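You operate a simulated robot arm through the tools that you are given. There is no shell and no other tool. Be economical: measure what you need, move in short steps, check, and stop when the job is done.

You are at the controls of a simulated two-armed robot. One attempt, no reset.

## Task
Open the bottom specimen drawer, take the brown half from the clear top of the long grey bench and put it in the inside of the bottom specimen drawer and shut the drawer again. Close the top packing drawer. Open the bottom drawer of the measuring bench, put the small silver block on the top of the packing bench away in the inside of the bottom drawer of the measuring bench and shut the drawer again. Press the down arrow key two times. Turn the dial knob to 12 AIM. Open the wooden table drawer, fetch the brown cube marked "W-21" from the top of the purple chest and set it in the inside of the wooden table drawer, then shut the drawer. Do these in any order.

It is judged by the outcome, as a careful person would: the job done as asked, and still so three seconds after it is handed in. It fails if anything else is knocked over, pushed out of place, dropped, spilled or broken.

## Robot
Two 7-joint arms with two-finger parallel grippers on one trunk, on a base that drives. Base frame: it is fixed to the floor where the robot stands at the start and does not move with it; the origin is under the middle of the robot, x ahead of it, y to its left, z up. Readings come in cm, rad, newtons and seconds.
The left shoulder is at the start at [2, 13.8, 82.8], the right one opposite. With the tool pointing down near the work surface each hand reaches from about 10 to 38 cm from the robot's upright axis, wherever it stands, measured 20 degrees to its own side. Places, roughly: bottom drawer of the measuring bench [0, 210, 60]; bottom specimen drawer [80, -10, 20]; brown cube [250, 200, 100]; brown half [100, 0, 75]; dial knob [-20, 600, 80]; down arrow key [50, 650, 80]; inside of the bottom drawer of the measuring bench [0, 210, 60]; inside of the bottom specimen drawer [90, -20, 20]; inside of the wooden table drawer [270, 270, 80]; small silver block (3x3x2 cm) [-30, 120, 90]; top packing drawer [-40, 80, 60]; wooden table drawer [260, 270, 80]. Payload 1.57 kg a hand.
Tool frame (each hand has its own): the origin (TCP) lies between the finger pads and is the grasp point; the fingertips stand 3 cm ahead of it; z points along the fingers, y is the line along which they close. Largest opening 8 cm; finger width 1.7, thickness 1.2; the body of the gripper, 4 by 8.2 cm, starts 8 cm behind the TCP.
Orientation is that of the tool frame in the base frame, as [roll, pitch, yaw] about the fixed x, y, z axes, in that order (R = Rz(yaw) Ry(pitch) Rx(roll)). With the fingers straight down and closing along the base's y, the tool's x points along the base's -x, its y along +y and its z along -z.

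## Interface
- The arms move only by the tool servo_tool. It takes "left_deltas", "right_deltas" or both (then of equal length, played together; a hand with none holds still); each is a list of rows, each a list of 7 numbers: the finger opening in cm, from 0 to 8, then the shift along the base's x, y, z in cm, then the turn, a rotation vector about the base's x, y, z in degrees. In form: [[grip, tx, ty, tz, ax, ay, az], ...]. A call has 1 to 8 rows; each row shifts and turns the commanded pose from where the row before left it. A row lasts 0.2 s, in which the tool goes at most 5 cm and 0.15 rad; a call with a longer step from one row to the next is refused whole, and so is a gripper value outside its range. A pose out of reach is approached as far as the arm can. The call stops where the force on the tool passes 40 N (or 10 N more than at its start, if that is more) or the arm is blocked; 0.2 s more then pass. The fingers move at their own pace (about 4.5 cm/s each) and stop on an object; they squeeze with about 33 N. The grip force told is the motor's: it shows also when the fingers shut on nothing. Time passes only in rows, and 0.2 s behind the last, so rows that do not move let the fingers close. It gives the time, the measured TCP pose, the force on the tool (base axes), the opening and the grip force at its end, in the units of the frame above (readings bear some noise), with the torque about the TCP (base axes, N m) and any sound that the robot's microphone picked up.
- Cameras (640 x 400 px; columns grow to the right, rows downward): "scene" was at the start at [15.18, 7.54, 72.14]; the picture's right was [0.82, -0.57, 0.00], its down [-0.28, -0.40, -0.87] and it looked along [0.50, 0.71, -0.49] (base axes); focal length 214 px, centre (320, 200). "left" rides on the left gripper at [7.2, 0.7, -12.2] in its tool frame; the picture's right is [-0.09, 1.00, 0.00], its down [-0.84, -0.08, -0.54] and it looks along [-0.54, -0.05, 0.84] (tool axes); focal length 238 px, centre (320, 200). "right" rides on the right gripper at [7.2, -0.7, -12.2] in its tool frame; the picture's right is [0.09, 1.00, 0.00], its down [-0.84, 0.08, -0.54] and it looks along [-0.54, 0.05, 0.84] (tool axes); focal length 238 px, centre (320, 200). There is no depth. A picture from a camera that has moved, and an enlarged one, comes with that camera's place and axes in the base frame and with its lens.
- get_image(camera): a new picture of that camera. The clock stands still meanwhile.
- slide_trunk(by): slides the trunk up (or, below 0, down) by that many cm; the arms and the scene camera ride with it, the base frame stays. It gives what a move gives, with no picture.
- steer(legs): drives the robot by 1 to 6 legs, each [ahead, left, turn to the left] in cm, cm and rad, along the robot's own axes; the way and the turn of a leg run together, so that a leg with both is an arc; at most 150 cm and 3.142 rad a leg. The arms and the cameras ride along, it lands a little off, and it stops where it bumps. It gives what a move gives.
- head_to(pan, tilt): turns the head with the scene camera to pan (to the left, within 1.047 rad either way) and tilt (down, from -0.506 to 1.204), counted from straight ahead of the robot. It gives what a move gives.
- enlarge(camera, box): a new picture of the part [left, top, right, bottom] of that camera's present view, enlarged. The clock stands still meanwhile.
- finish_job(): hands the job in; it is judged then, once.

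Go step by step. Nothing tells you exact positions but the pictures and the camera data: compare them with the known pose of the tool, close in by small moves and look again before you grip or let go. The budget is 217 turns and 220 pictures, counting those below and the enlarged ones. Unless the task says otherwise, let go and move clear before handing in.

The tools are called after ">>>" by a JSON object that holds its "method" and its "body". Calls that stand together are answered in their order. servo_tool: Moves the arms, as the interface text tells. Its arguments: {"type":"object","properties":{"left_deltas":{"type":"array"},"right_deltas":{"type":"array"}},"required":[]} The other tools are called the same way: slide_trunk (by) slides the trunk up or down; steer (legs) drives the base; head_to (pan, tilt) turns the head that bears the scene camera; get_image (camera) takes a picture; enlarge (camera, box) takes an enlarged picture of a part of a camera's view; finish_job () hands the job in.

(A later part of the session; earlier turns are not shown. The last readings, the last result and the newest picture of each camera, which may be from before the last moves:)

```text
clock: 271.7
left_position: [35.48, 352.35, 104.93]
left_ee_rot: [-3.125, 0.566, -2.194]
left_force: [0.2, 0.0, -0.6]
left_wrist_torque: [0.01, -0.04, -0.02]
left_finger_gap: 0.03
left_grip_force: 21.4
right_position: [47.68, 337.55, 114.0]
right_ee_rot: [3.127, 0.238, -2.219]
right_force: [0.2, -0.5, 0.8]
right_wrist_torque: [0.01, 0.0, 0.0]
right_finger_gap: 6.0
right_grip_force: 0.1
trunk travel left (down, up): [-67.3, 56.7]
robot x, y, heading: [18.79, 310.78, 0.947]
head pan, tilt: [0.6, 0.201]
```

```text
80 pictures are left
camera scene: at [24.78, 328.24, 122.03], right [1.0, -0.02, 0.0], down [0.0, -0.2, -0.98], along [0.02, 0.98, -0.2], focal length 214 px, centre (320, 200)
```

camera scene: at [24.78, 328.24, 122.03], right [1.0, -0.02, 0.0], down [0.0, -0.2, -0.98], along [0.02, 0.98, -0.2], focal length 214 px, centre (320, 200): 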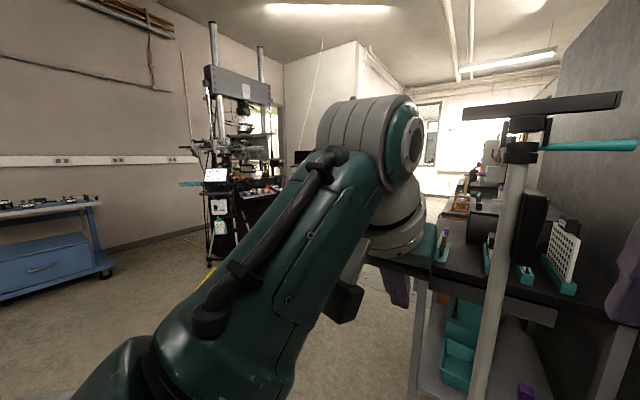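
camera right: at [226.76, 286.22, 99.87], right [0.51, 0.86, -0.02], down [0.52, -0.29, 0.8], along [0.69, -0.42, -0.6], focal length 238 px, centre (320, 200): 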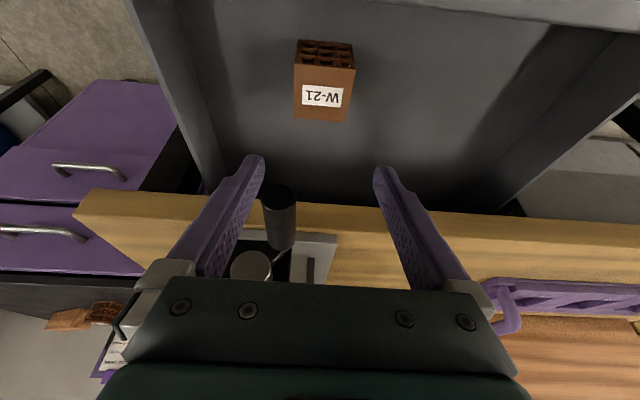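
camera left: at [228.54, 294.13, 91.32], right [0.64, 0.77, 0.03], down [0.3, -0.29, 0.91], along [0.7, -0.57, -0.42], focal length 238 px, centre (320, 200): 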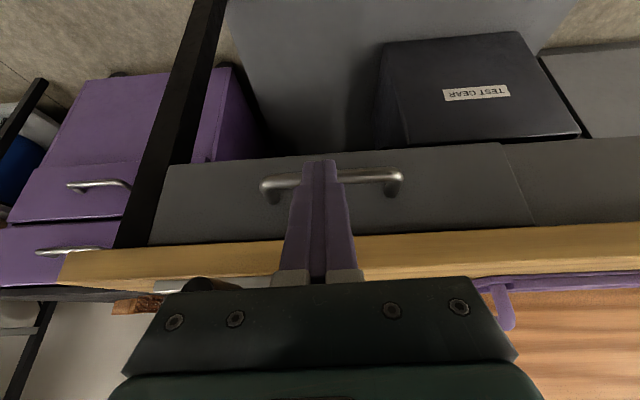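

>>> {"method": "steer", "body": {"legs": [[0, 50, 0], [0, 0, 0.62]]}}

>>> {"method": "head_to", "body": {"pan": -0.3, "tilt": 0.2}}

>>> {"method": "get_image", "body": {"camera": "scene"}}

>>> {"method": "head_to", "body": {"pan": 0.0, "tilt": 0.2}}

>>> {"method": "get_image", "body": {"camera": "scene"}}

```text
clock: 276.3
left_position: [-32.52, 383.37, 104.93]
left_ee_rot: [-3.125, 0.565, -1.573]
left_force: [0.2, -0.3, -0.4]
left_wrist_torque: [0.03, -0.03, 0.0]
left_finger_gap: 0.0
left_grip_force: 21.4
right_position: [-13.66, 378.46, 113.99]
right_ee_rot: [3.129, 0.238, -1.6]
right_force: [1.1, 0.3, 0.2]
right_wrist_torque: [0.03, 0.03, -0.02]
right_finger_gap: 6.02
right_grip_force: 0.1
trunk travel left (down, up): [-67.3, 56.7]
robot x, y, heading: [-21.55, 339.96, 1.571]
head pan, tilt: [0.6, 0.201]
```

```text
clock: 277.5
left_position: [-32.47, 383.33, 104.97]
left_ee_rot: [-3.124, 0.565, -1.572]
left_force: [0.0, -0.4, 1.2]
left_wrist_torque: [-0.03, 0.0, 0.01]
left_finger_gap: 0.0
left_grip_force: 21.3
right_position: [-13.65, 378.6, 113.98]
right_ee_rot: [3.128, 0.238, -1.601]
right_force: [-0.8, 0.5, 0.0]
right_wrist_torque: [-0.04, 0.0, 0.02]
right_finger_gap: 6.03
right_grip_force: 0.1
trunk travel left (down, up): [-67.3, 56.7]
robot x, y, heading: [-21.83, 339.61, 1.57]
head pan, tilt: [-0.3, 0.201]
```

```text
79 pictures are left
camera scene: at [-18.97, 358.78, 122.03], right [0.96, -0.29, 0.0], down [-0.06, -0.19, -0.98], along [0.29, 0.94, -0.2], focal length 214 px, centre (320, 200)
```

scene: 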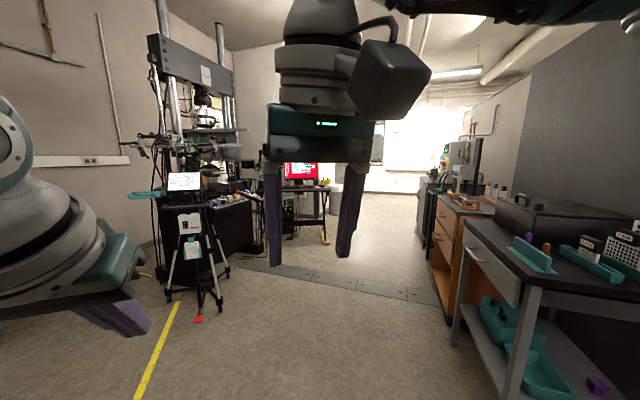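

```text
clock: 278.3
left_position: [-32.48, 383.22, 104.95]
left_ee_rot: [-3.122, 0.566, -1.573]
left_force: [0.1, 0.4, 1.3]
left_wrist_torque: [0.01, -0.01, 0.01]
left_finger_gap: 0.0
left_grip_force: 21.7
right_position: [-13.8, 378.55, 114.04]
right_ee_rot: [3.127, 0.239, -1.6]
right_force: [-0.6, -0.4, 0.3]
right_wrist_torque: [-0.03, 0.02, 0.0]
right_finger_gap: 6.0
right_grip_force: 0.0
trunk travel left (down, up): [-67.3, 56.7]
robot x, y, heading: [-21.83, 339.67, 1.57]
head pan, tilt: [0.0, 0.201]
```

```text
78 pictures are left
camera scene: at [-21.71, 359.19, 122.03], right [1.0, 0.0, 0.0], down [0.0, -0.2, -0.98], along [0.0, 0.98, -0.2], focal length 214 px, centre (320, 200)
```

scene: 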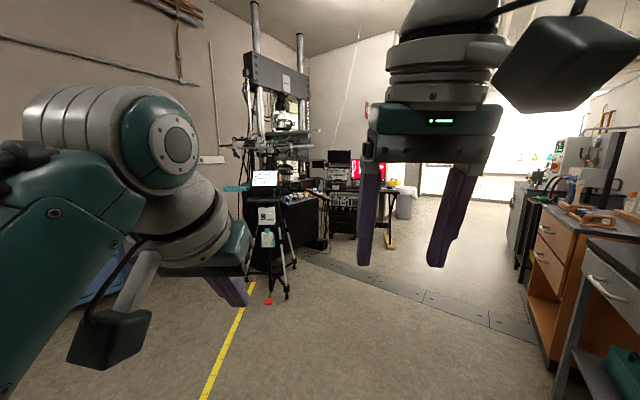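

>>> {"method": "steer", "body": {"legs": [[0, -45, 0], [110, 0, 0]]}}

>>> {"method": "head_to", "body": {"pan": 0.15, "tilt": 0.3}}

>>> {"method": "get_image", "body": {"camera": "scene"}}

```text
clock: 286.2
left_position: [14.7, 492.75, 104.85]
left_ee_rot: [-3.124, 0.566, -1.594]
left_force: [-0.3, 0.7, 0.5]
left_wrist_torque: [-0.01, 0.01, 0.0]
left_finger_gap: 0.01
left_grip_force: 21.5
right_position: [33.36, 487.65, 114.04]
right_ee_rot: [3.128, 0.237, -1.62]
right_force: [-0.7, -0.3, -0.3]
right_wrist_torque: [-0.03, -0.04, -0.04]
right_finger_gap: 5.99
right_grip_force: 0.1
trunk travel left (down, up): [-67.3, 56.7]
robot x, y, heading: [24.57, 449.02, 1.553]
head pan, tilt: [0.0, 0.201]
```

```text
clock: 286.9
left_position: [14.61, 492.79, 104.99]
left_ee_rot: [-3.124, 0.565, -1.595]
left_force: [0.0, -0.4, -0.7]
left_wrist_torque: [-0.01, 0.0, -0.03]
left_finger_gap: 0.0
left_grip_force: 21.3
right_position: [33.21, 487.69, 113.97]
right_ee_rot: [3.128, 0.236, -1.622]
right_force: [-1.1, 0.0, -0.4]
right_wrist_torque: [-0.02, 0.04, 0.0]
right_finger_gap: 6.03
right_grip_force: 0.2
trunk travel left (down, up): [-67.3, 56.7]
robot x, y, heading: [24.65, 448.78, 1.554]
head pan, tilt: [0.15, 0.3]
```

```text
77 pictures are left
camera scene: at [23.55, 468.37, 121.1], right [0.99, 0.13, 0.0], down [0.04, -0.29, -0.96], along [-0.12, 0.95, -0.3], focal length 214 px, centre (320, 200)
```

scene: 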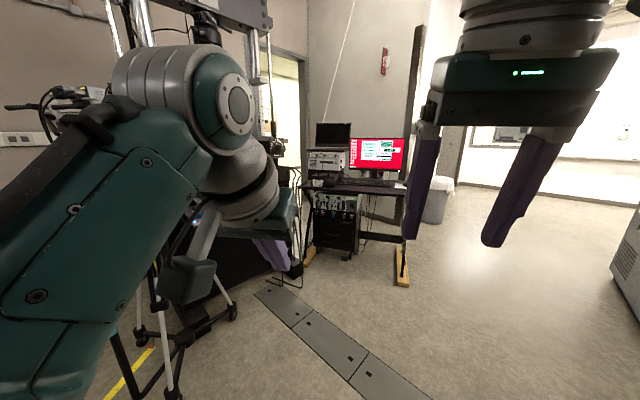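

>>> {"method": "steer", "body": {"legs": [[85, 0, 0]]}}

>>> {"method": "head_to", "body": {"pan": 0.0, "tilt": 0.35}}

>>> {"method": "get_image", "body": {"camera": "scene"}}

>>> {"method": "head_to", "body": {"pan": 0.6, "tilt": 0.35}}

>>> {"method": "get_image", "body": {"camera": "scene"}}

```text
clock: 291.4
left_position: [16.77, 577.64, 104.89]
left_ee_rot: [-3.123, 0.566, -1.597]
left_force: [0.0, -0.1, -0.7]
left_wrist_torque: [0.0, -0.01, 0.0]
left_finger_gap: 0.0
left_grip_force: 21.5
right_position: [35.43, 572.42, 114.02]
right_ee_rot: [3.127, 0.237, -1.624]
right_force: [0.4, 0.3, -0.5]
right_wrist_torque: [-0.01, 0.0, 0.02]
right_finger_gap: 5.99
right_grip_force: 0.0
trunk travel left (down, up): [-67.3, 56.7]
robot x, y, heading: [26.48, 533.88, 1.542]
head pan, tilt: [0.15, 0.3]
```

```text
clock: 292.1
left_position: [16.77, 577.71, 104.87]
left_ee_rot: [-3.124, 0.567, -1.597]
left_force: [-0.6, -0.7, -0.3]
left_wrist_torque: [0.0, -0.01, 0.0]
left_finger_gap: 0.01
left_grip_force: 20.7
right_position: [35.35, 572.45, 113.97]
right_ee_rot: [3.127, 0.238, -1.626]
right_force: [0.3, 0.3, -0.1]
right_wrist_torque: [0.0, -0.04, -0.03]
right_finger_gap: 6.02
right_grip_force: 0.1
trunk travel left (down, up): [-67.3, 56.7]
robot x, y, heading: [26.32, 533.92, 1.542]
head pan, tilt: [0.0, 0.351]
```

```text
76 pictures are left
camera scene: at [26.92, 553.32, 120.63], right [1.0, -0.02, 0.0], down [-0.01, -0.34, -0.94], along [0.02, 0.94, -0.34], focal length 214 px, centre (320, 200)
```

scene: 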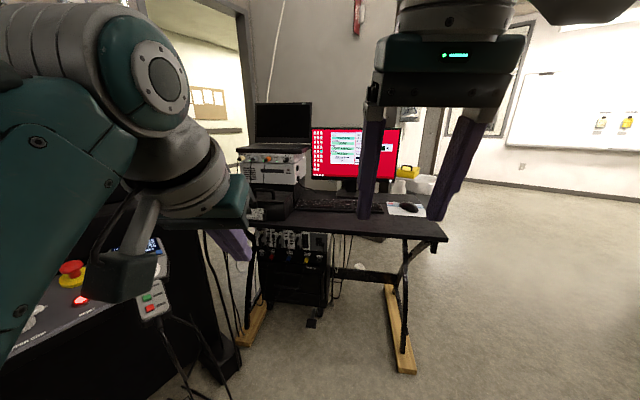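

```text
clock: 293.1
left_position: [16.77, 577.75, 104.76]
left_ee_rot: [-3.125, 0.566, -1.597]
left_force: [-0.2, 0.0, 0.7]
left_wrist_torque: [-0.02, -0.02, 0.02]
left_finger_gap: 0.03
left_grip_force: 21.1
right_position: [35.35, 572.46, 114.0]
right_ee_rot: [3.127, 0.238, -1.625]
right_force: [-0.7, 0.7, 0.5]
right_wrist_torque: [0.02, -0.01, 0.02]
right_finger_gap: 5.99
right_grip_force: 0.0
trunk travel left (down, up): [-67.3, 56.7]
robot x, y, heading: [26.43, 534.09, 1.544]
head pan, tilt: [0.6, 0.351]
```

```text
75 pictures are left
camera scene: at [21.63, 551.82, 120.63], right [0.84, 0.54, 0.0], down [0.19, -0.29, -0.94], along [-0.51, 0.79, -0.34], focal length 214 px, centre (320, 200)
```

scene: 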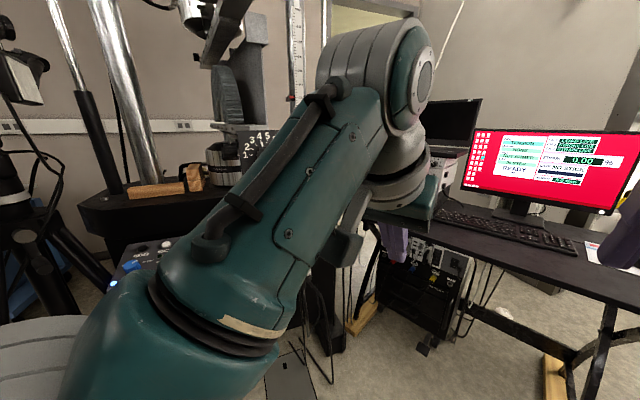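

>>> {"method": "servo_tool", "body": {"left_deltas": [[0, 0, -3, -1, 0, 0, 0], [0, 0, -3, -1, 0, 0, 0], [0, 0, -3, -1, 0, 0, 0], [0, 0, -3, -1, 0, 0, 0]], "right_deltas": [[4, 1.5, -0.5, 0, 0, 0, 0], [2, 1.5, -0.5, 0, 0, 0, 0], [0, 1.5, -0.5, 0, 0, 0, 0], [0, 1.5, -0.5, 0, 0, 0, 0]]}}

>>> {"method": "head_to", "body": {"pan": -0.05, "tilt": 0.45}}

>>> {"method": "get_image", "body": {"camera": "scene"}}

>>> {"method": "enlarge", "body": {"camera": "scene", "box": [300, 150, 440, 230]}}

```text
clock: 294.1
left_position: [16.66, 565.47, 100.82]
left_ee_rot: [-3.125, 0.565, -1.596]
left_force: [-0.3, -0.6, 0.0]
left_wrist_torque: [-0.06, -0.03, -0.01]
left_finger_gap: 0.0
left_grip_force: 21.5
right_position: [41.46, 570.38, 114.05]
right_ee_rot: [3.128, 0.235, -1.625]
right_force: [0.5, -0.2, 0.2]
right_wrist_torque: [0.0, -0.02, -0.01]
right_finger_gap: 0.01
right_grip_force: 13.8
trunk travel left (down, up): [-67.3, 56.7]
robot x, y, heading: [26.48, 533.97, 1.544]
head pan, tilt: [0.6, 0.351]
```

```text
clock: 295.2
left_position: [16.58, 565.64, 100.79]
left_ee_rot: [-3.126, 0.566, -1.598]
left_force: [0.4, -0.1, -0.6]
left_wrist_torque: [0.01, 0.0, -0.04]
left_finger_gap: 0.0
left_grip_force: 21.7
right_position: [41.37, 570.5, 113.97]
right_ee_rot: [3.126, 0.237, -1.626]
right_force: [0.5, -0.4, -0.8]
right_wrist_torque: [0.01, -0.02, -0.01]
right_finger_gap: 0.0
right_grip_force: 21.5
trunk travel left (down, up): [-67.3, 56.7]
robot x, y, heading: [26.28, 534.23, 1.548]
head pan, tilt: [-0.051, 0.45]
```

```text
74 pictures are left
camera scene: at [27.38, 553.18, 119.71], right [1.0, -0.07, 0.0], down [-0.03, -0.43, -0.9], along [0.07, 0.9, -0.44], focal length 214 px, centre (320, 200)
```

scene: 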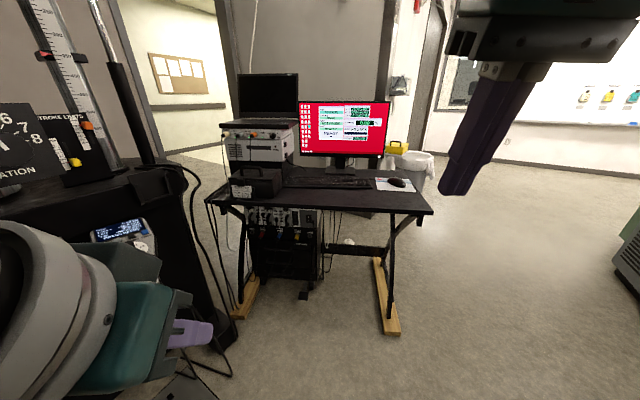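

```text
4.57 times, centred on (370, 190) of scene
camera zoom: at [27.38, 553.18, 119.71], right [1.0, -0.07, 0.0], down [-0.03, -0.43, -0.9], along [0.07, 0.9, -0.44], focal length 980 px, centre (91, 246)
```

zoom: 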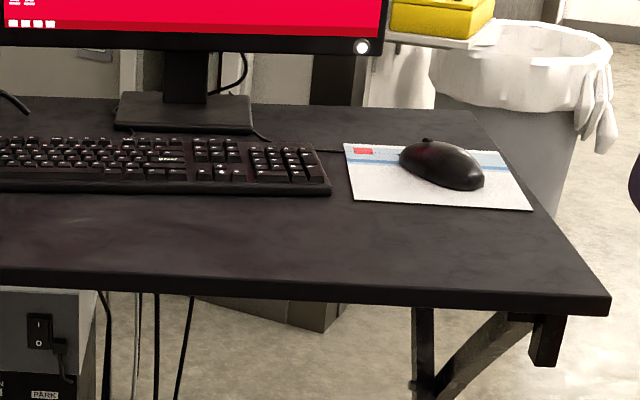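

The console (dial) is on the left; the keyboard sits on the desk ahead at about (51, 657). First the key: drive up to the desk, left hand raised.

>>> {"method": "servo_tool", "body": {"left_deltas": [[0, 0, -2, 3, 0, 0, 0], [0, 0, -2, 3, 0, 0, 0], [0, 0, -1, 3, 0, 0, 0], [0, 0, 0, 3, 0, 0, 0], [0, 0, 0, 3, 0, 0, 0]]}}

>>> {"method": "steer", "body": {"legs": [[0, -17, 0.02], [68, 0, 0]]}}

>>> {"method": "head_to", "body": {"pan": 0, "tilt": 0.75}}

>>> {"method": "get_image", "body": {"camera": "scene"}}

```text
clock: 296.2
left_position: [15.18, 562.95, 106.93]
left_ee_rot: [2.989, 0.561, -1.69]
left_force: [0.2, -0.2, 0.5]
left_wrist_torque: [-0.01, 0.02, -0.01]
left_finger_gap: 0.0
left_grip_force: 21.6
left hand out of reach, approached as far as the arm can: row 2, 3, 4, 5
right_position: [41.36, 570.39, 113.96]
right_ee_rot: [3.128, 0.238, -1.625]
right_force: [1.6, 0.2, 0.1]
right_wrist_torque: [0.0, 0.01, -0.01]
right_finger_gap: 0.0
right_grip_force: 21.8
trunk travel left (down, up): [-67.3, 56.7]
robot x, y, heading: [26.55, 534.1, 1.549]
head pan, tilt: [-0.051, 0.45]
stopped in row 5 (left hand): the arm was blocked; the commanded pose is now the measured one
```

```text
clock: 301.0
left_position: [31.85, 629.61, 106.81]
left_ee_rot: [2.99, 0.56, -1.663]
left_force: [0.7, -0.1, 1.0]
left_wrist_torque: [-0.01, 0.02, -0.01]
left_finger_gap: 0.01
left_grip_force: 21.1
right_position: [57.72, 637.62, 114.05]
right_ee_rot: [3.128, 0.237, -1.599]
right_force: [0.5, -0.5, 0.2]
right_wrist_torque: [0.01, -0.01, -0.02]
right_finger_gap: 0.0
right_grip_force: 20.9
trunk travel left (down, up): [-67.3, 56.7]
robot x, y, heading: [43.74, 600.89, 1.575]
head pan, tilt: [-0.051, 0.45]
```

```text
clock: 301.8
left_position: [31.61, 629.53, 106.79]
left_ee_rot: [2.985, 0.56, -1.664]
left_force: [-0.1, -0.3, -0.4]
left_wrist_torque: [-0.02, 0.0, 0.0]
left_finger_gap: 0.0
left_grip_force: 20.5
right_position: [57.62, 637.53, 114.04]
right_ee_rot: [3.129, 0.237, -1.598]
right_force: [-0.1, -0.3, 0.0]
right_wrist_torque: [-0.02, 0.01, -0.01]
right_finger_gap: 0.0
right_grip_force: 21.4
trunk travel left (down, up): [-67.3, 56.7]
robot x, y, heading: [43.78, 600.89, 1.573]
head pan, tilt: [0.0, 0.75]
```

```text
72 pictures are left
camera scene: at [43.88, 619.11, 117.24], right [1.0, -0.03, 0.0], down [-0.02, -0.67, -0.75], along [0.02, 0.75, -0.67], focal length 214 px, centre (320, 200)
```

scene: 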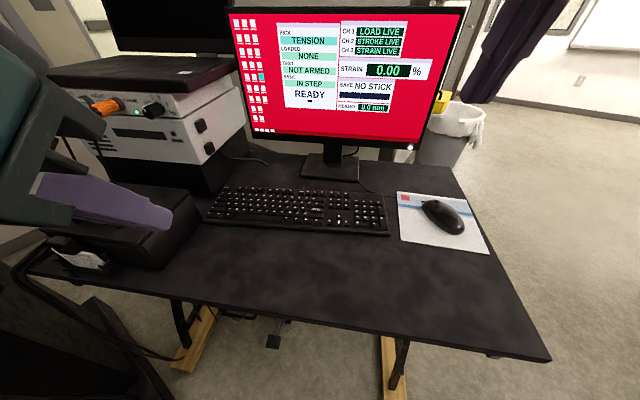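

>>> {"method": "enlarge", "body": {"camera": "scene", "box": [310, 180, 400, 240]}}

>>> {"method": "enlarge", "body": {"camera": "scene", "box": [240, 10, 450, 120]}}

```text
6.67 times, centred on (355, 210) of scene
camera zoom: at [43.88, 619.11, 117.24], right [1.0, -0.03, 0.0], down [-0.02, -0.67, -0.75], along [0.02, 0.75, -0.67], focal length 1430 px, centre (87, 133)
```

zoom: 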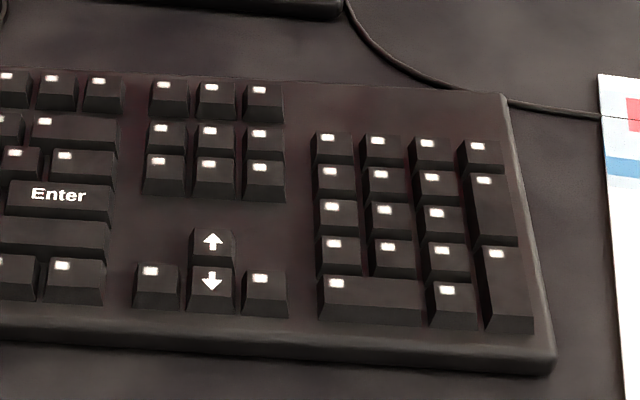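

```text
3.05 times, centred on (345, 65) of scene
camera zoom: at [43.88, 619.11, 117.24], right [1.0, -0.03, 0.0], down [-0.02, -0.67, -0.75], along [0.02, 0.75, -0.67], focal length 654 px, centre (244, 611)
```

zoom: 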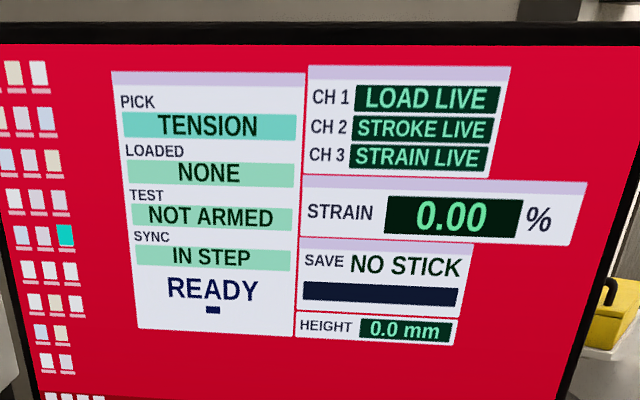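

I can read the ↓ key, at about (49.4, 654.5, 78). Drive closer, lower, and roll the open right gripper so that only its left finger is low.

>>> {"method": "steer", "body": {"legs": [[9, 0, 0]]}}

>>> {"method": "slide_trunk", "body": {"by": -14}}

>>> {"method": "servo_tool", "body": {"right_deltas": [[4, 0, 0, 0, 0, -7, 0], [8, 0, 0, 0, 0, -7, 0], [8, 0, 0, 0, 0, -7, 0]]}}

>>> {"method": "get_image", "body": {"camera": "right"}}

>>> {"method": "get_image", "body": {"camera": "scene"}}

```text
clock: 302.9
left_position: [31.51, 638.45, 106.91]
left_ee_rot: [2.984, 0.559, -1.661]
left_force: [0.5, 0.3, 1.1]
left_wrist_torque: [0.0, 0.01, 0.0]
left_finger_gap: 0.01
left_grip_force: 21.5
right_position: [57.49, 646.46, 113.94]
right_ee_rot: [3.13, 0.237, -1.597]
right_force: [-0.2, -0.8, -1.1]
right_wrist_torque: [-0.02, 0.0, -0.03]
right_finger_gap: 0.02
right_grip_force: 21.2
trunk travel left (down, up): [-67.3, 56.7]
robot x, y, heading: [43.98, 609.41, 1.577]
head pan, tilt: [0.0, 0.75]
```

```text
clock: 304.6
left_position: [31.63, 638.28, 92.86]
left_ee_rot: [2.985, 0.562, -1.661]
left_force: [-0.1, -0.9, -0.3]
left_wrist_torque: [-0.02, 0.0, 0.0]
left_finger_gap: 0.0
left_grip_force: 21.5
right_position: [57.52, 646.42, 99.98]
right_ee_rot: [3.128, 0.238, -1.598]
right_force: [0.5, 0.3, 0.4]
right_wrist_torque: [0.03, 0.03, 0.03]
right_finger_gap: 0.01
right_grip_force: 21.5
trunk travel left (down, up): [-53.3, 70.7]
robot x, y, heading: [43.87, 609.64, 1.575]
head pan, tilt: [0.0, 0.75]
```

```text
clock: 305.4
left_position: [31.58, 638.45, 92.88]
left_ee_rot: [2.985, 0.562, -1.662]
left_force: [0.0, 0.6, 0.0]
left_wrist_torque: [0.0, 0.02, 0.03]
left_finger_gap: 0.0
left_grip_force: 21.6
right_position: [57.51, 646.46, 99.85]
right_ee_rot: [-2.778, 0.231, -1.509]
right_force: [0.4, -0.5, 0.1]
right_wrist_torque: [-0.01, -0.03, -0.02]
right_finger_gap: 6.62
right_grip_force: 0.0
trunk travel left (down, up): [-53.3, 70.7]
robot x, y, heading: [44.06, 609.35, 1.576]
head pan, tilt: [0.0, 0.75]
```

```text
69 pictures are left
camera right: at [54.51, 636.57, 109.66], right [-0.93, -0.07, -0.37], down [-0.31, 0.69, 0.66], along [0.21, 0.72, -0.66], focal length 238 px, centre (320, 200)
```

right: 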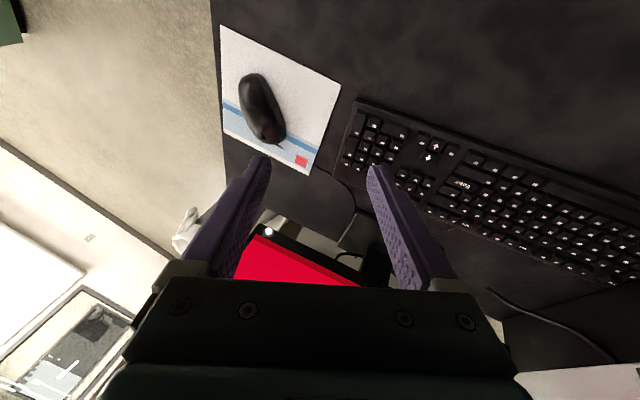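

```text
68 pictures are left
camera scene: at [43.81, 627.96, 103.1], right [1.0, -0.02, 0.0], down [-0.02, -0.68, -0.73], along [0.02, 0.73, -0.68], focal length 214 px, centre (320, 200)
```

scene: 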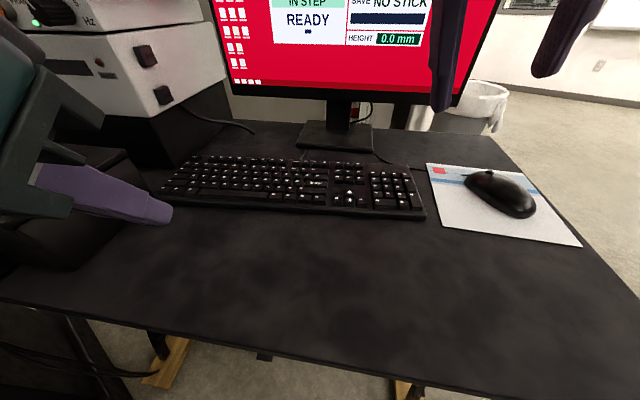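

>>> {"method": "servo_tool", "body": {"right_deltas": [[8, -0.92, 1.54, -2, 0, 0, 0], [8, -0.92, 1.54, -2.6, 0, 0, 0], [8, -0.92, 1.54, -2.6, 0, 0, 0], [8, -0.92, 1.54, -2.6, 0, 0, 0], [8, -0.92, 1.54, -2.6, 0, 0, 0]]}}

>>> {"method": "enlarge", "body": {"camera": "scene", "box": [300, 150, 420, 230]}}

>>> {"method": "get_image", "body": {"camera": "right"}}

```text
clock: 306.6
left_position: [31.59, 638.35, 92.89]
left_ee_rot: [2.985, 0.56, -1.665]
left_force: [-0.4, 1.1, 0.9]
left_wrist_torque: [0.02, -0.02, -0.01]
left_finger_gap: 0.03
left_grip_force: 21.7
right_position: [52.81, 654.4, 87.33]
right_ee_rot: [-2.78, 0.233, -1.508]
right_force: [0.7, 0.3, -0.1]
right_wrist_torque: [-0.02, -0.02, 0.03]
right_finger_gap: 8.01
right_grip_force: 0.0
trunk travel left (down, up): [-53.3, 70.7]
robot x, y, heading: [43.75, 609.61, 1.573]
head pan, tilt: [0.0, 0.75]
```

```text
5.00 times, centred on (360, 190) of scene
camera zoom: at [43.81, 627.94, 103.09], right [1.0, -0.03, 0.0], down [-0.02, -0.68, -0.73], along [0.02, 0.73, -0.68], focal length 1072 px, centre (120, 250)
```

zoom: 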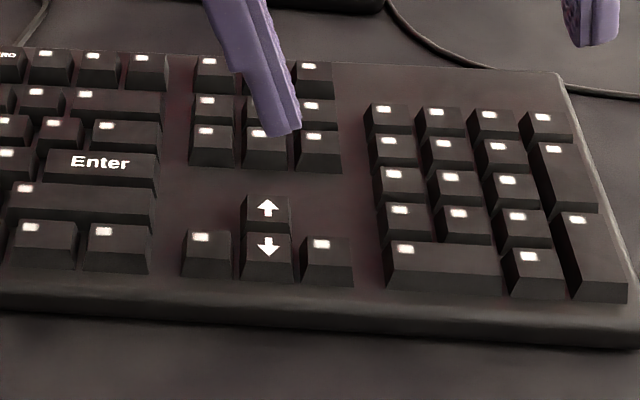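

```text
66 pictures are left
camera right: at [49.88, 644.37, 97.04], right [-0.93, -0.07, -0.37], down [-0.31, 0.69, 0.66], along [0.21, 0.72, -0.66], focal length 238 px, centre (320, 200)
```

right: 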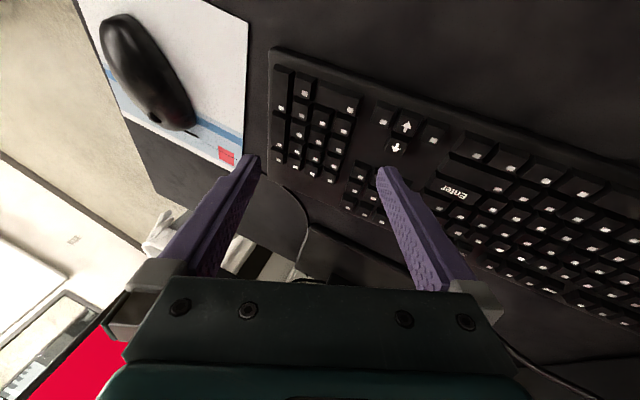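

>>> {"method": "servo_tool", "body": {"right_deltas": [[8, 0, -0.6, -0.8, 0, 0, 0], [8, 0, -0.4, -1.0, 0, 0, 0]]}}

>>> {"method": "enlarge", "body": {"camera": "scene", "box": [300, 150, 420, 230]}}

>>> {"method": "enlarge", "body": {"camera": "right", "box": [330, 90, 470, 190]}}

```text
clock: 307.1
left_position: [31.54, 638.44, 92.82]
left_ee_rot: [2.986, 0.56, -1.663]
left_force: [-0.6, 0.4, 0.5]
left_wrist_torque: [-0.02, 0.0, -0.02]
left_finger_gap: 0.0
left_grip_force: 21.1
right_position: [52.92, 653.27, 85.68]
right_ee_rot: [-2.778, 0.232, -1.509]
right_force: [0.7, -0.5, -0.6]
right_wrist_torque: [-0.02, 0.01, 0.01]
right_finger_gap: 8.01
right_grip_force: 0.0
trunk travel left (down, up): [-53.3, 70.7]
robot x, y, heading: [43.61, 609.27, 1.575]
head pan, tilt: [0.0, 0.75]
```

```text
5.00 times, centred on (360, 190) of scene
camera zoom: at [43.83, 627.94, 103.08], right [1.0, -0.03, 0.0], down [-0.02, -0.68, -0.73], along [0.02, 0.73, -0.68], focal length 1072 px, centre (120, 250)
```

zoom: 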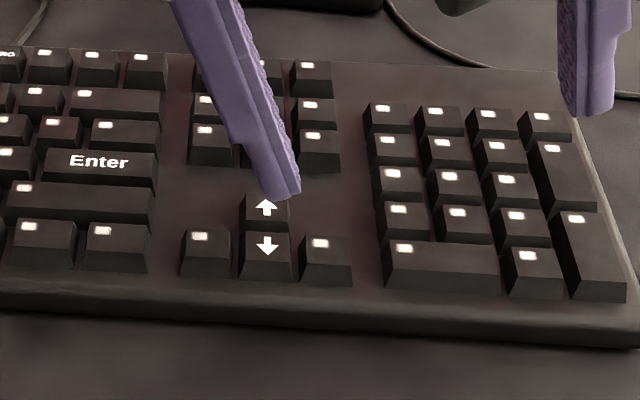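

```text
4.00 times, centred on (400, 140) of right
camera zoom: at [49.92, 643.31, 95.32], right [-0.93, -0.07, -0.37], down [-0.31, 0.69, 0.66], along [0.21, 0.72, -0.66], focal length 953 px, centre (0, 440)
```

zoom: 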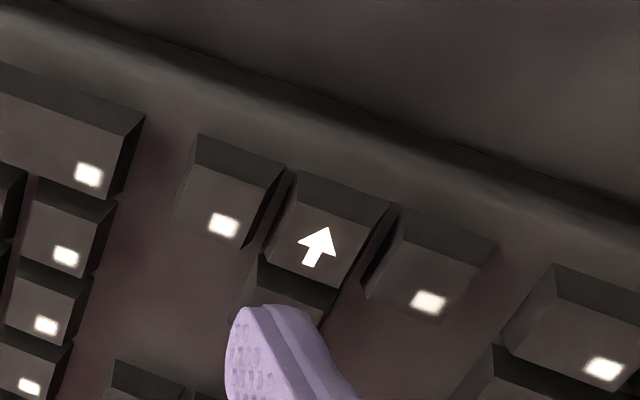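

>>> {"method": "servo_tool", "body": {"right_deltas": [[8, -0.45, -0.2, -0.8, 0, 0, 0], [8, 0, 0, -0.8, 0, 0, 0]]}}

>>> {"method": "enlarge", "body": {"camera": "scene", "box": [300, 150, 420, 230]}}

>>> {"method": "enlarge", "body": {"camera": "right", "box": [330, 90, 470, 190]}}

```text
clock: 307.8
left_position: [31.4, 638.37, 92.81]
left_ee_rot: [2.985, 0.561, -1.664]
left_force: [0.1, 0.2, -0.3]
left_wrist_torque: [0.03, -0.01, -0.01]
left_finger_gap: 0.0
left_grip_force: 21.1
right_position: [52.55, 653.03, 84.19]
right_ee_rot: [-2.78, 0.23, -1.511]
right_force: [0.4, -0.3, 2.5]
right_wrist_torque: [-0.01, 0.04, 0.05]
right_finger_gap: 8.01
right_grip_force: 0.0
trunk travel left (down, up): [-53.3, 70.7]
robot x, y, heading: [43.94, 609.5, 1.572]
head pan, tilt: [0.0, 0.75]
```

```text
5.00 times, centred on (360, 190) of scene
camera zoom: at [43.84, 627.94, 103.08], right [1.0, -0.03, 0.0], down [-0.02, -0.68, -0.73], along [0.02, 0.73, -0.68], focal length 1072 px, centre (120, 250)
```

zoom: 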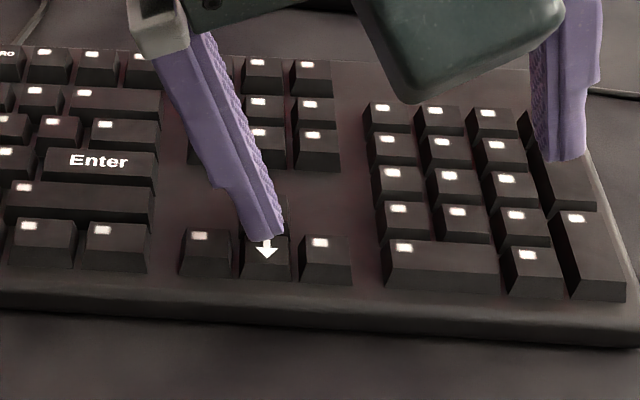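

```text
4.00 times, centred on (400, 140) of right
camera zoom: at [49.49, 643.06, 93.84], right [-0.93, -0.07, -0.37], down [-0.31, 0.69, 0.66], along [0.21, 0.72, -0.66], focal length 953 px, centre (0, 440)
```

zoom: 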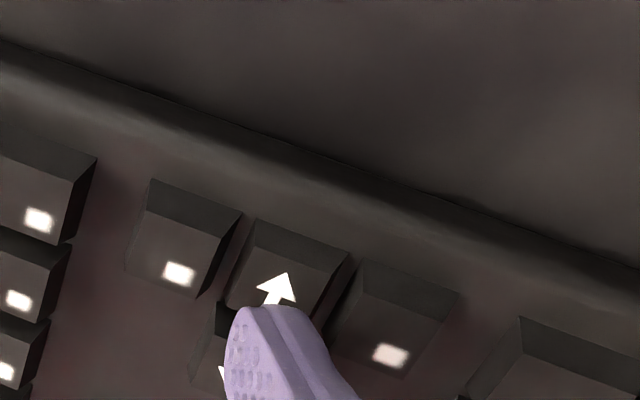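

>>> {"method": "servo_tool", "body": {"right_deltas": [[8, 0, 0, 0.7, 0, 0, 0], [8, 0.15, -0.85, 0, 0, 0, 0]]}}

>>> {"method": "enlarge", "body": {"camera": "scene", "box": [300, 150, 420, 230]}}

>>> {"method": "get_image", "body": {"camera": "scene"}}

```text
clock: 308.4
left_position: [31.53, 638.38, 92.9]
left_ee_rot: [2.984, 0.561, -1.664]
left_force: [-0.4, -0.6, -0.4]
left_wrist_torque: [0.01, 0.01, 0.0]
left_finger_gap: 0.0
left_grip_force: 21.6
right_position: [52.63, 651.96, 84.86]
right_ee_rot: [-2.779, 0.231, -1.51]
right_force: [0.2, 0.0, -0.5]
right_wrist_torque: [0.02, 0.0, -0.02]
right_finger_gap: 8.01
right_grip_force: 0.1
trunk travel left (down, up): [-53.3, 70.7]
robot x, y, heading: [43.69, 609.41, 1.576]
head pan, tilt: [0.0, 0.75]
```

```text
5.00 times, centred on (360, 190) of scene
camera zoom: at [43.84, 627.93, 103.07], right [1.0, -0.03, 0.0], down [-0.02, -0.68, -0.73], along [0.02, 0.73, -0.68], focal length 1072 px, centre (120, 250)
```

zoom: 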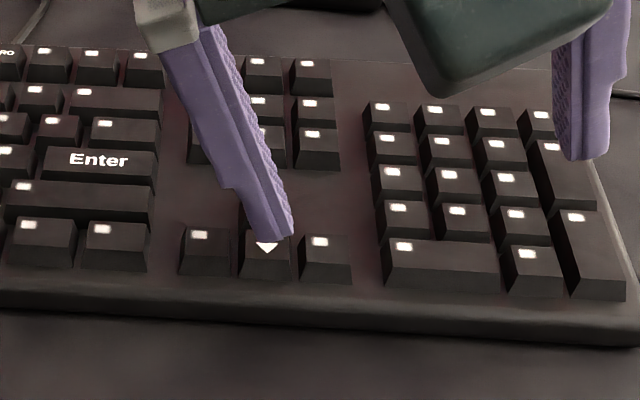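

```text
60 pictures are left
camera scene: at [43.84, 627.93, 103.07], right [1.0, -0.03, 0.0], down [-0.02, -0.68, -0.73], along [0.02, 0.73, -0.68], focal length 214 px, centre (320, 200)
```

scene: 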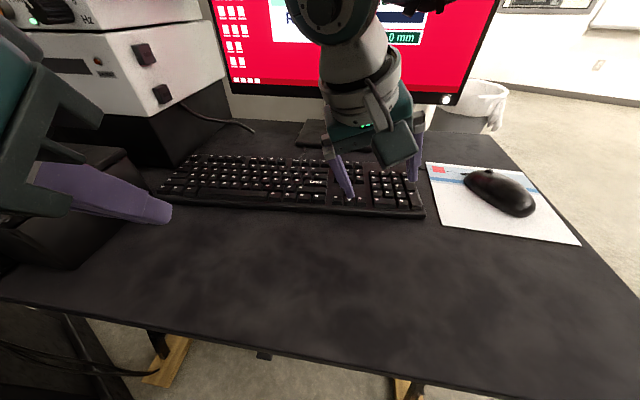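

>>> {"method": "servo_tool", "body": {"right_deltas": [[8, 0, 0, -0.5, 0, 0, 0], [8, 0, 0, -0.3, 0, 0, 0], [8, 0, 0, -0.2, 0, 0, 0]]}}

>>> {"method": "enlarge", "body": {"camera": "scene", "box": [300, 150, 420, 230]}}

```text
clock: 309.1
left_position: [31.62, 638.35, 92.78]
left_ee_rot: [2.984, 0.561, -1.661]
left_force: [0.2, -0.2, 0.2]
left_wrist_torque: [0.04, 0.01, -0.01]
left_finger_gap: 0.01
left_grip_force: 20.7
right_position: [52.65, 652.2, 83.94]
right_ee_rot: [-2.78, 0.23, -1.51]
right_force: [1.7, -1.1, 3.0]
right_wrist_torque: [0.0, 0.11, 0.02]
right_finger_gap: 7.88
right_grip_force: 0.1
trunk travel left (down, up): [-53.3, 70.7]
robot x, y, heading: [43.52, 609.76, 1.575]
head pan, tilt: [0.0, 0.75]
heard: click
```

```text
5.00 times, centred on (360, 190) of scene
camera zoom: at [43.85, 627.94, 103.08], right [1.0, -0.03, 0.0], down [-0.02, -0.68, -0.73], along [0.02, 0.73, -0.68], focal length 1072 px, centre (120, 250)
```

zoom: 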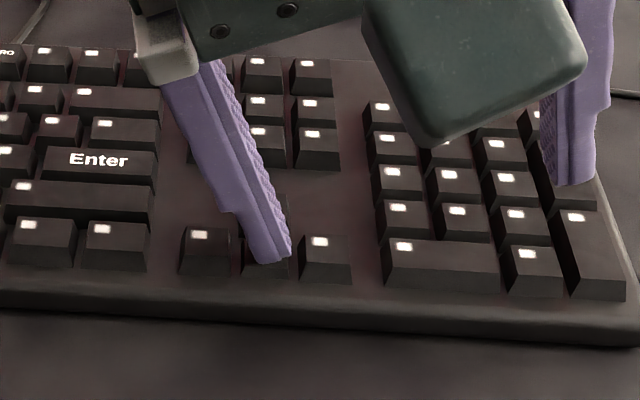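

A click: one press on ↓. Lift and check the screen.

>>> {"method": "servo_tool", "body": {"right_deltas": [[8, 0, 0, 0.8, 0, 0, 0], [8, 0, 0, 0.7, 0, 0, 0]]}}

>>> {"method": "head_to", "body": {"pan": 0.35, "tilt": 0.4}}

>>> {"method": "get_image", "body": {"camera": "scene"}}

```text
clock: 309.8
left_position: [31.5, 638.44, 92.83]
left_ee_rot: [2.984, 0.561, -1.662]
left_force: [0.4, -0.1, -0.2]
left_wrist_torque: [0.0, -0.02, 0.02]
left_finger_gap: 0.01
left_grip_force: 21.5
right_position: [52.71, 652.1, 85.39]
right_ee_rot: [-2.779, 0.231, -1.507]
right_force: [-0.9, -0.1, -0.4]
right_wrist_torque: [-0.01, 0.02, -0.03]
right_finger_gap: 7.96
right_grip_force: 0.1
trunk travel left (down, up): [-53.3, 70.7]
robot x, y, heading: [43.93, 609.31, 1.575]
head pan, tilt: [0.0, 0.75]
```

```text
clock: 310.6
left_position: [31.44, 638.41, 93.26]
left_ee_rot: [2.991, 0.578, -1.653]
left_force: [0.3, 0.0, 0.4]
left_wrist_torque: [-0.04, -0.04, -0.01]
left_finger_gap: 0.01
left_grip_force: 21.4
right_position: [52.6, 652.19, 85.41]
right_ee_rot: [-2.777, 0.227, -1.512]
right_force: [0.2, -0.2, -0.7]
right_wrist_torque: [0.01, 0.01, 0.01]
right_finger_gap: 8.0
right_grip_force: 0.1
trunk travel left (down, up): [-53.3, 70.7]
robot x, y, heading: [43.45, 609.51, 1.574]
head pan, tilt: [0.351, 0.4]
```

```text
58 pictures are left
camera scene: at [43.62, 628.78, 105.43], right [1.0, 0.0, 0.0], down [0.0, -0.46, -0.89], along [0.0, 0.89, -0.46], focal length 214 px, centre (320, 200)
```

scene: 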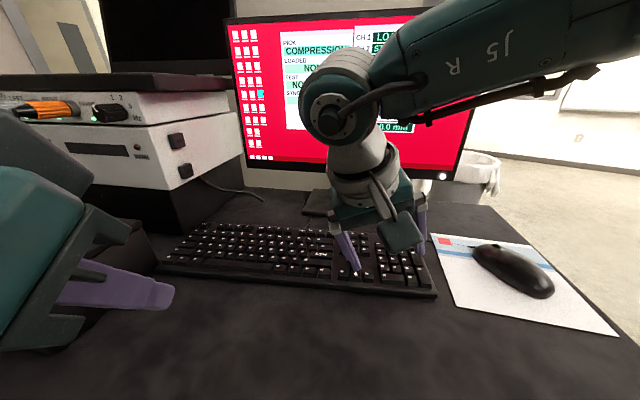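

PICK went TENSION → COMPRESSION: one press registered. Press once more.

>>> {"method": "head_to", "body": {"pan": 0.0, "tilt": 0.4}}

>>> {"method": "servo_tool", "body": {"right_deltas": [[8, 0, 0, -0.8, 0, 0, 0], [8, 0, 0, -0.4, 0, 0, 0], [8, 0, 0, -0.3, 0, 0, 0]]}}

```text
clock: 311.4
left_position: [31.48, 638.36, 92.87]
left_ee_rot: [2.987, 0.562, -1.659]
left_force: [0.6, -0.8, -1.1]
left_wrist_torque: [-0.01, 0.01, 0.0]
left_finger_gap: 0.01
left_grip_force: 21.2
right_position: [52.64, 652.08, 85.46]
right_ee_rot: [-2.779, 0.231, -1.509]
right_force: [0.5, 0.0, 0.5]
right_wrist_torque: [0.05, 0.0, -0.01]
right_finger_gap: 8.0
right_grip_force: 0.1
trunk travel left (down, up): [-53.3, 70.7]
robot x, y, heading: [43.98, 609.56, 1.572]
head pan, tilt: [0.0, 0.4]
```

```text
clock: 312.2
left_position: [31.49, 638.35, 92.98]
left_ee_rot: [2.984, 0.562, -1.664]
left_force: [0.2, 0.1, -0.3]
left_wrist_torque: [0.02, 0.03, 0.0]
left_finger_gap: 0.0
left_grip_force: 21.6
right_position: [52.74, 652.23, 83.87]
right_ee_rot: [-2.778, 0.232, -1.51]
right_force: [-0.6, -1.5, 2.8]
right_wrist_torque: [-0.05, 0.16, 0.05]
right_finger_gap: 8.0
right_grip_force: 0.1
trunk travel left (down, up): [-53.3, 70.7]
robot x, y, heading: [43.91, 609.47, 1.572]
head pan, tilt: [0.0, 0.4]
heard: click
```

Second click. Raise clear of the keyboard and look at the screen.

>>> {"method": "servo_tool", "body": {"right_deltas": [[8, 0, 0, 0.8, 0, 0, 0], [8, 0, 0, 2, 0, 0, 0], [8, 0, -0.5, 4, 0, 0, 0], [8, 2, -1, 4, 0, 0, 0], [6, 3, -1, 3, 0, 7, 0], [4, 3, -1, 3, 0, 7, 0], [2, 3, -1, 2, 0, 7, 0]]}}

>>> {"method": "get_image", "body": {"camera": "scene"}}

```text
clock: 313.8
left_position: [31.58, 638.36, 92.85]
left_ee_rot: [2.984, 0.56, -1.663]
left_force: [0.4, 0.7, -0.6]
left_wrist_torque: [-0.01, 0.02, 0.01]
left_finger_gap: 0.02
left_grip_force: 21.3
right_position: [63.57, 646.46, 100.58]
right_ee_rot: [-3.125, 0.183, -1.574]
right_force: [0.8, 0.0, 0.3]
right_wrist_torque: [0.0, -0.02, 0.0]
right_finger_gap: 1.98
right_grip_force: 0.1
trunk travel left (down, up): [-53.3, 70.7]
robot x, y, heading: [43.52, 609.87, 1.573]
head pan, tilt: [0.0, 0.4]
```

```text
57 pictures are left
camera scene: at [44.05, 628.85, 105.98], right [1.0, -0.04, 0.0], down [-0.02, -0.41, -0.91], along [0.04, 0.91, -0.41], focal length 214 px, centre (320, 200)
```

scene: 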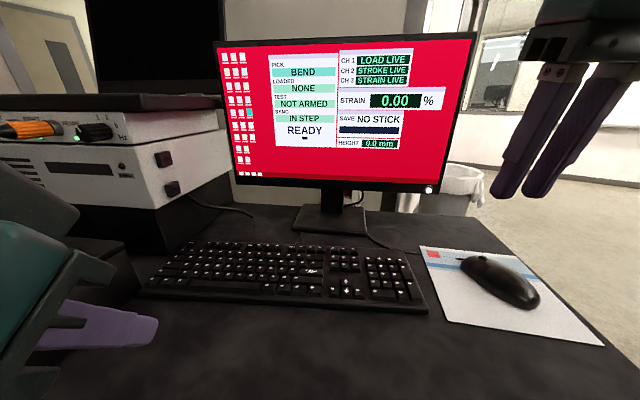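

Two presses registered (PICK = BEND). Now back away and turn left to the console with the dial.

>>> {"method": "steer", "body": {"legs": [[-85, 0, 0], [0, 0, 0.75]]}}

>>> {"method": "head_to", "body": {"pan": 0.0, "tilt": 0.3}}

>>> {"method": "get_image", "body": {"camera": "scene"}}

```text
clock: 320.3
left_position: [14.84, 538.6, 92.8]
left_ee_rot: [2.986, 0.558, -0.922]
left_force: [-0.1, 0.1, 0.7]
left_wrist_torque: [0.02, 0.0, 0.0]
left_finger_gap: 0.03
left_grip_force: 21.1
right_position: [33.42, 566.52, 100.74]
right_ee_rot: [-3.135, 0.183, -0.855]
right_force: [-0.5, -0.6, -0.4]
right_wrist_torque: [0.01, -0.02, -0.01]
right_finger_gap: 1.99
right_grip_force: 0.0
trunk travel left (down, up): [-53.3, 70.7]
robot x, y, heading: [43.48, 525.55, 2.315]
head pan, tilt: [0.0, 0.4]
```

```text
clock: 320.9
left_position: [14.87, 538.55, 92.96]
left_ee_rot: [2.983, 0.561, -0.922]
left_force: [-0.4, -0.5, 0.3]
left_wrist_torque: [-0.04, 0.01, 0.01]
left_finger_gap: 0.0
left_grip_force: 21.2
right_position: [33.53, 566.52, 100.54]
right_ee_rot: [-3.131, 0.182, -0.855]
right_force: [0.0, 0.2, -0.6]
right_wrist_torque: [-0.03, 0.01, -0.03]
right_finger_gap: 1.99
right_grip_force: 0.0
trunk travel left (down, up): [-53.3, 70.7]
robot x, y, heading: [43.27, 525.75, 2.314]
head pan, tilt: [0.0, 0.3]
```

```text
56 pictures are left
camera scene: at [30.54, 540.06, 106.89], right [0.76, 0.64, 0.0], down [0.2, -0.24, -0.95], along [-0.61, 0.73, -0.32], focal length 214 px, centre (320, 200)
```

scene: 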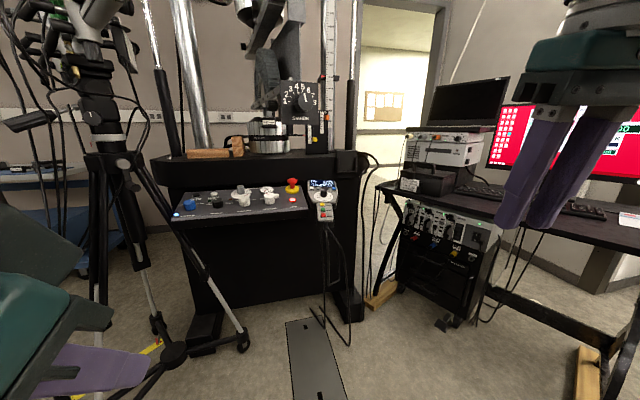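

>>> {"method": "enlarge", "body": {"camera": "scene", "box": [160, 165, 350, 235]}}

>>> {"method": "enlarge", "body": {"camera": "scene", "box": [230, 170, 310, 220]}}

```text
3.37 times, centred on (255, 200) of scene
camera zoom: at [30.54, 540.06, 106.89], right [0.76, 0.64, 0.0], down [0.2, -0.24, -0.95], along [-0.61, 0.73, -0.32], focal length 722 px, centre (539, 200)
```

zoom: 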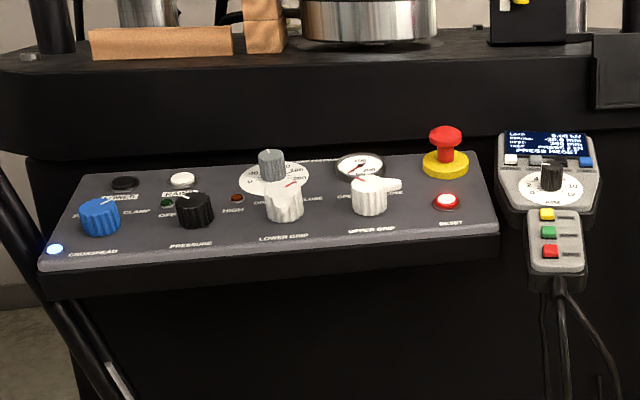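

```text
8.00 times, centred on (270, 195) of scene
camera zoom: at [30.54, 540.06, 106.89], right [0.76, 0.64, 0.0], down [0.2, -0.24, -0.95], along [-0.61, 0.73, -0.32], focal length 1716 px, centre (720, 240)
```

zoom: 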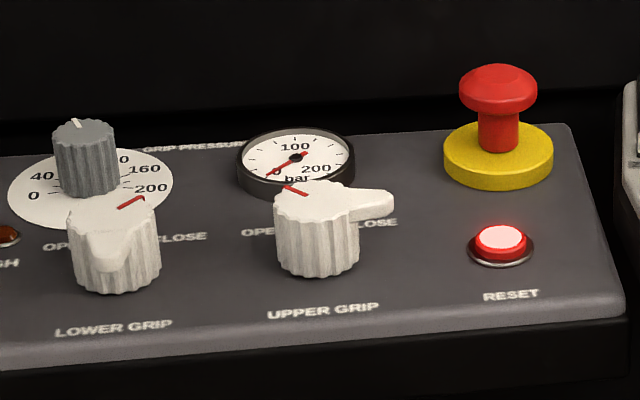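

>>> {"method": "enlarge", "body": {"camera": "scene", "box": [302, 175, 346, 225]}}

>>> {"method": "enlarge", "body": {"camera": "scene", "box": [275, 75, 330, 130]}}

```text
8.00 times, centred on (324, 200) of scene
camera zoom: at [30.54, 540.06, 106.89], right [0.76, 0.64, 0.0], down [0.2, -0.24, -0.95], along [-0.61, 0.73, -0.32], focal length 1716 px, centre (288, 200)
```

zoom: 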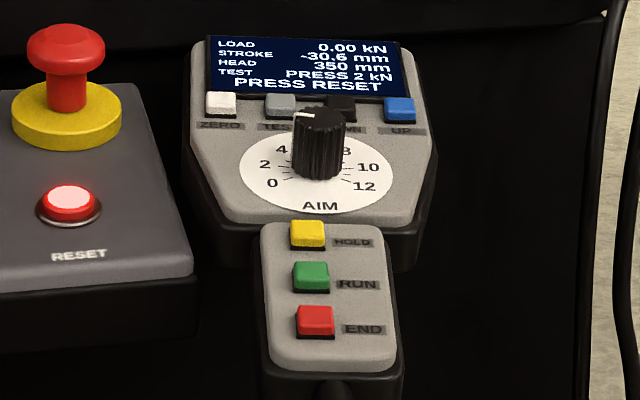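

```text
7.27 times, centred on (302, 102) of scene
camera zoom: at [30.54, 540.06, 106.89], right [0.76, 0.64, 0.0], down [0.2, -0.24, -0.95], along [-0.61, 0.73, -0.32], focal length 1560 px, centre (447, 909)
```

zoom: 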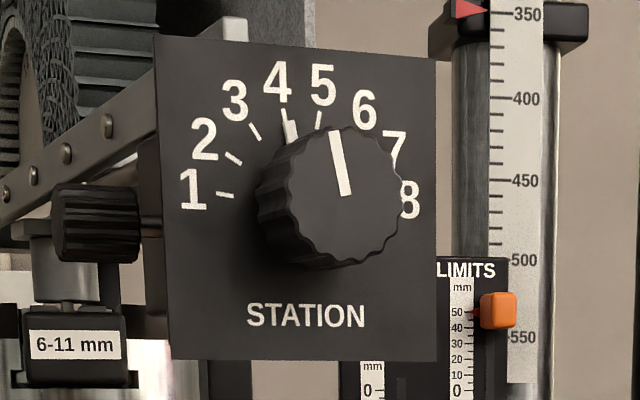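

The dial is the black AIM knob (0–12) on the handset, near (-19, 601, 82), now at 2; it must turn ~200° clockwise to 12. Approach squarely.

>>> {"method": "steer", "body": {"legs": [[0, 0, 0.216], [37, -18.4, 0]]}}

>>> {"method": "head_to", "body": {"pan": -0.1, "tilt": 0.5}}

>>> {"method": "get_image", "body": {"camera": "scene"}}

>>> {"method": "get_image", "body": {"camera": "right"}}

```text
clock: 324.3
left_position: [-6.64, 568.27, 92.91]
left_ee_rot: [2.985, 0.56, -0.705]
left_force: [0.6, -0.5, 0.0]
left_wrist_torque: [0.0, 0.03, 0.01]
left_finger_gap: 0.01
left_grip_force: 21.7
right_position: [5.48, 599.53, 100.6]
right_ee_rot: [-3.133, 0.181, -0.642]
right_force: [-0.5, -0.8, -0.7]
right_wrist_torque: [-0.01, 0.03, -0.02]
right_finger_gap: 2.0
right_grip_force: 0.0
trunk travel left (down, up): [-53.3, 70.7]
robot x, y, heading: [24.22, 561.6, 2.527]
head pan, tilt: [0.0, 0.3]
```

```text
clock: 325.0
left_position: [-6.82, 568.36, 92.8]
left_ee_rot: [2.983, 0.56, -0.71]
left_force: [-0.4, 0.1, -0.1]
left_wrist_torque: [0.01, 0.0, -0.01]
left_finger_gap: 0.0
left_grip_force: 21.4
right_position: [5.68, 599.5, 100.61]
right_ee_rot: [-3.134, 0.181, -0.643]
right_force: [0.0, -0.5, 0.2]
right_wrist_torque: [0.01, -0.01, 0.0]
right_finger_gap: 2.0
right_grip_force: 0.1
trunk travel left (down, up): [-53.3, 70.7]
robot x, y, heading: [23.54, 561.45, 2.529]
head pan, tilt: [-0.099, 0.499]
```

```text
51 pictures are left
camera scene: at [8.8, 573.34, 105.26], right [0.65, 0.76, 0.0], down [0.36, -0.31, -0.88], along [-0.66, 0.57, -0.48], focal length 214 px, centre (320, 200)
```

scene: 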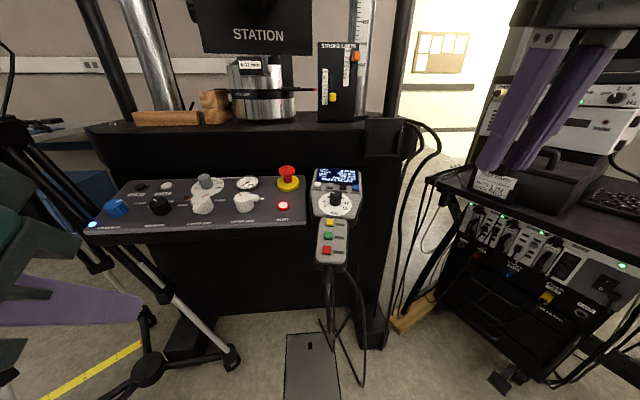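

```text
50 pictures are left
camera right: at [13.34, 594.4, 111.29], right [-0.52, -0.85, -0.03], down [-0.63, 0.37, 0.68], along [-0.57, 0.37, -0.73], focal length 238 px, centre (320, 200)
```

right: 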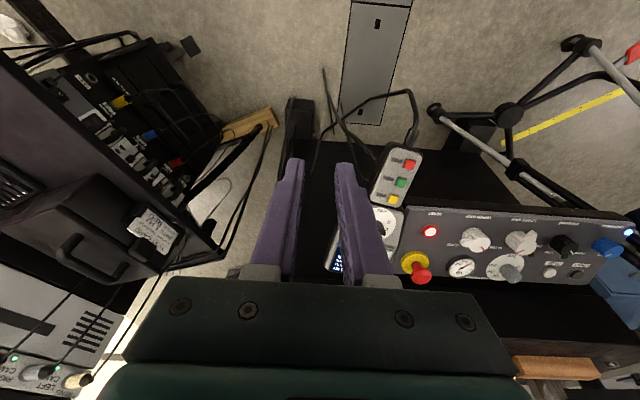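

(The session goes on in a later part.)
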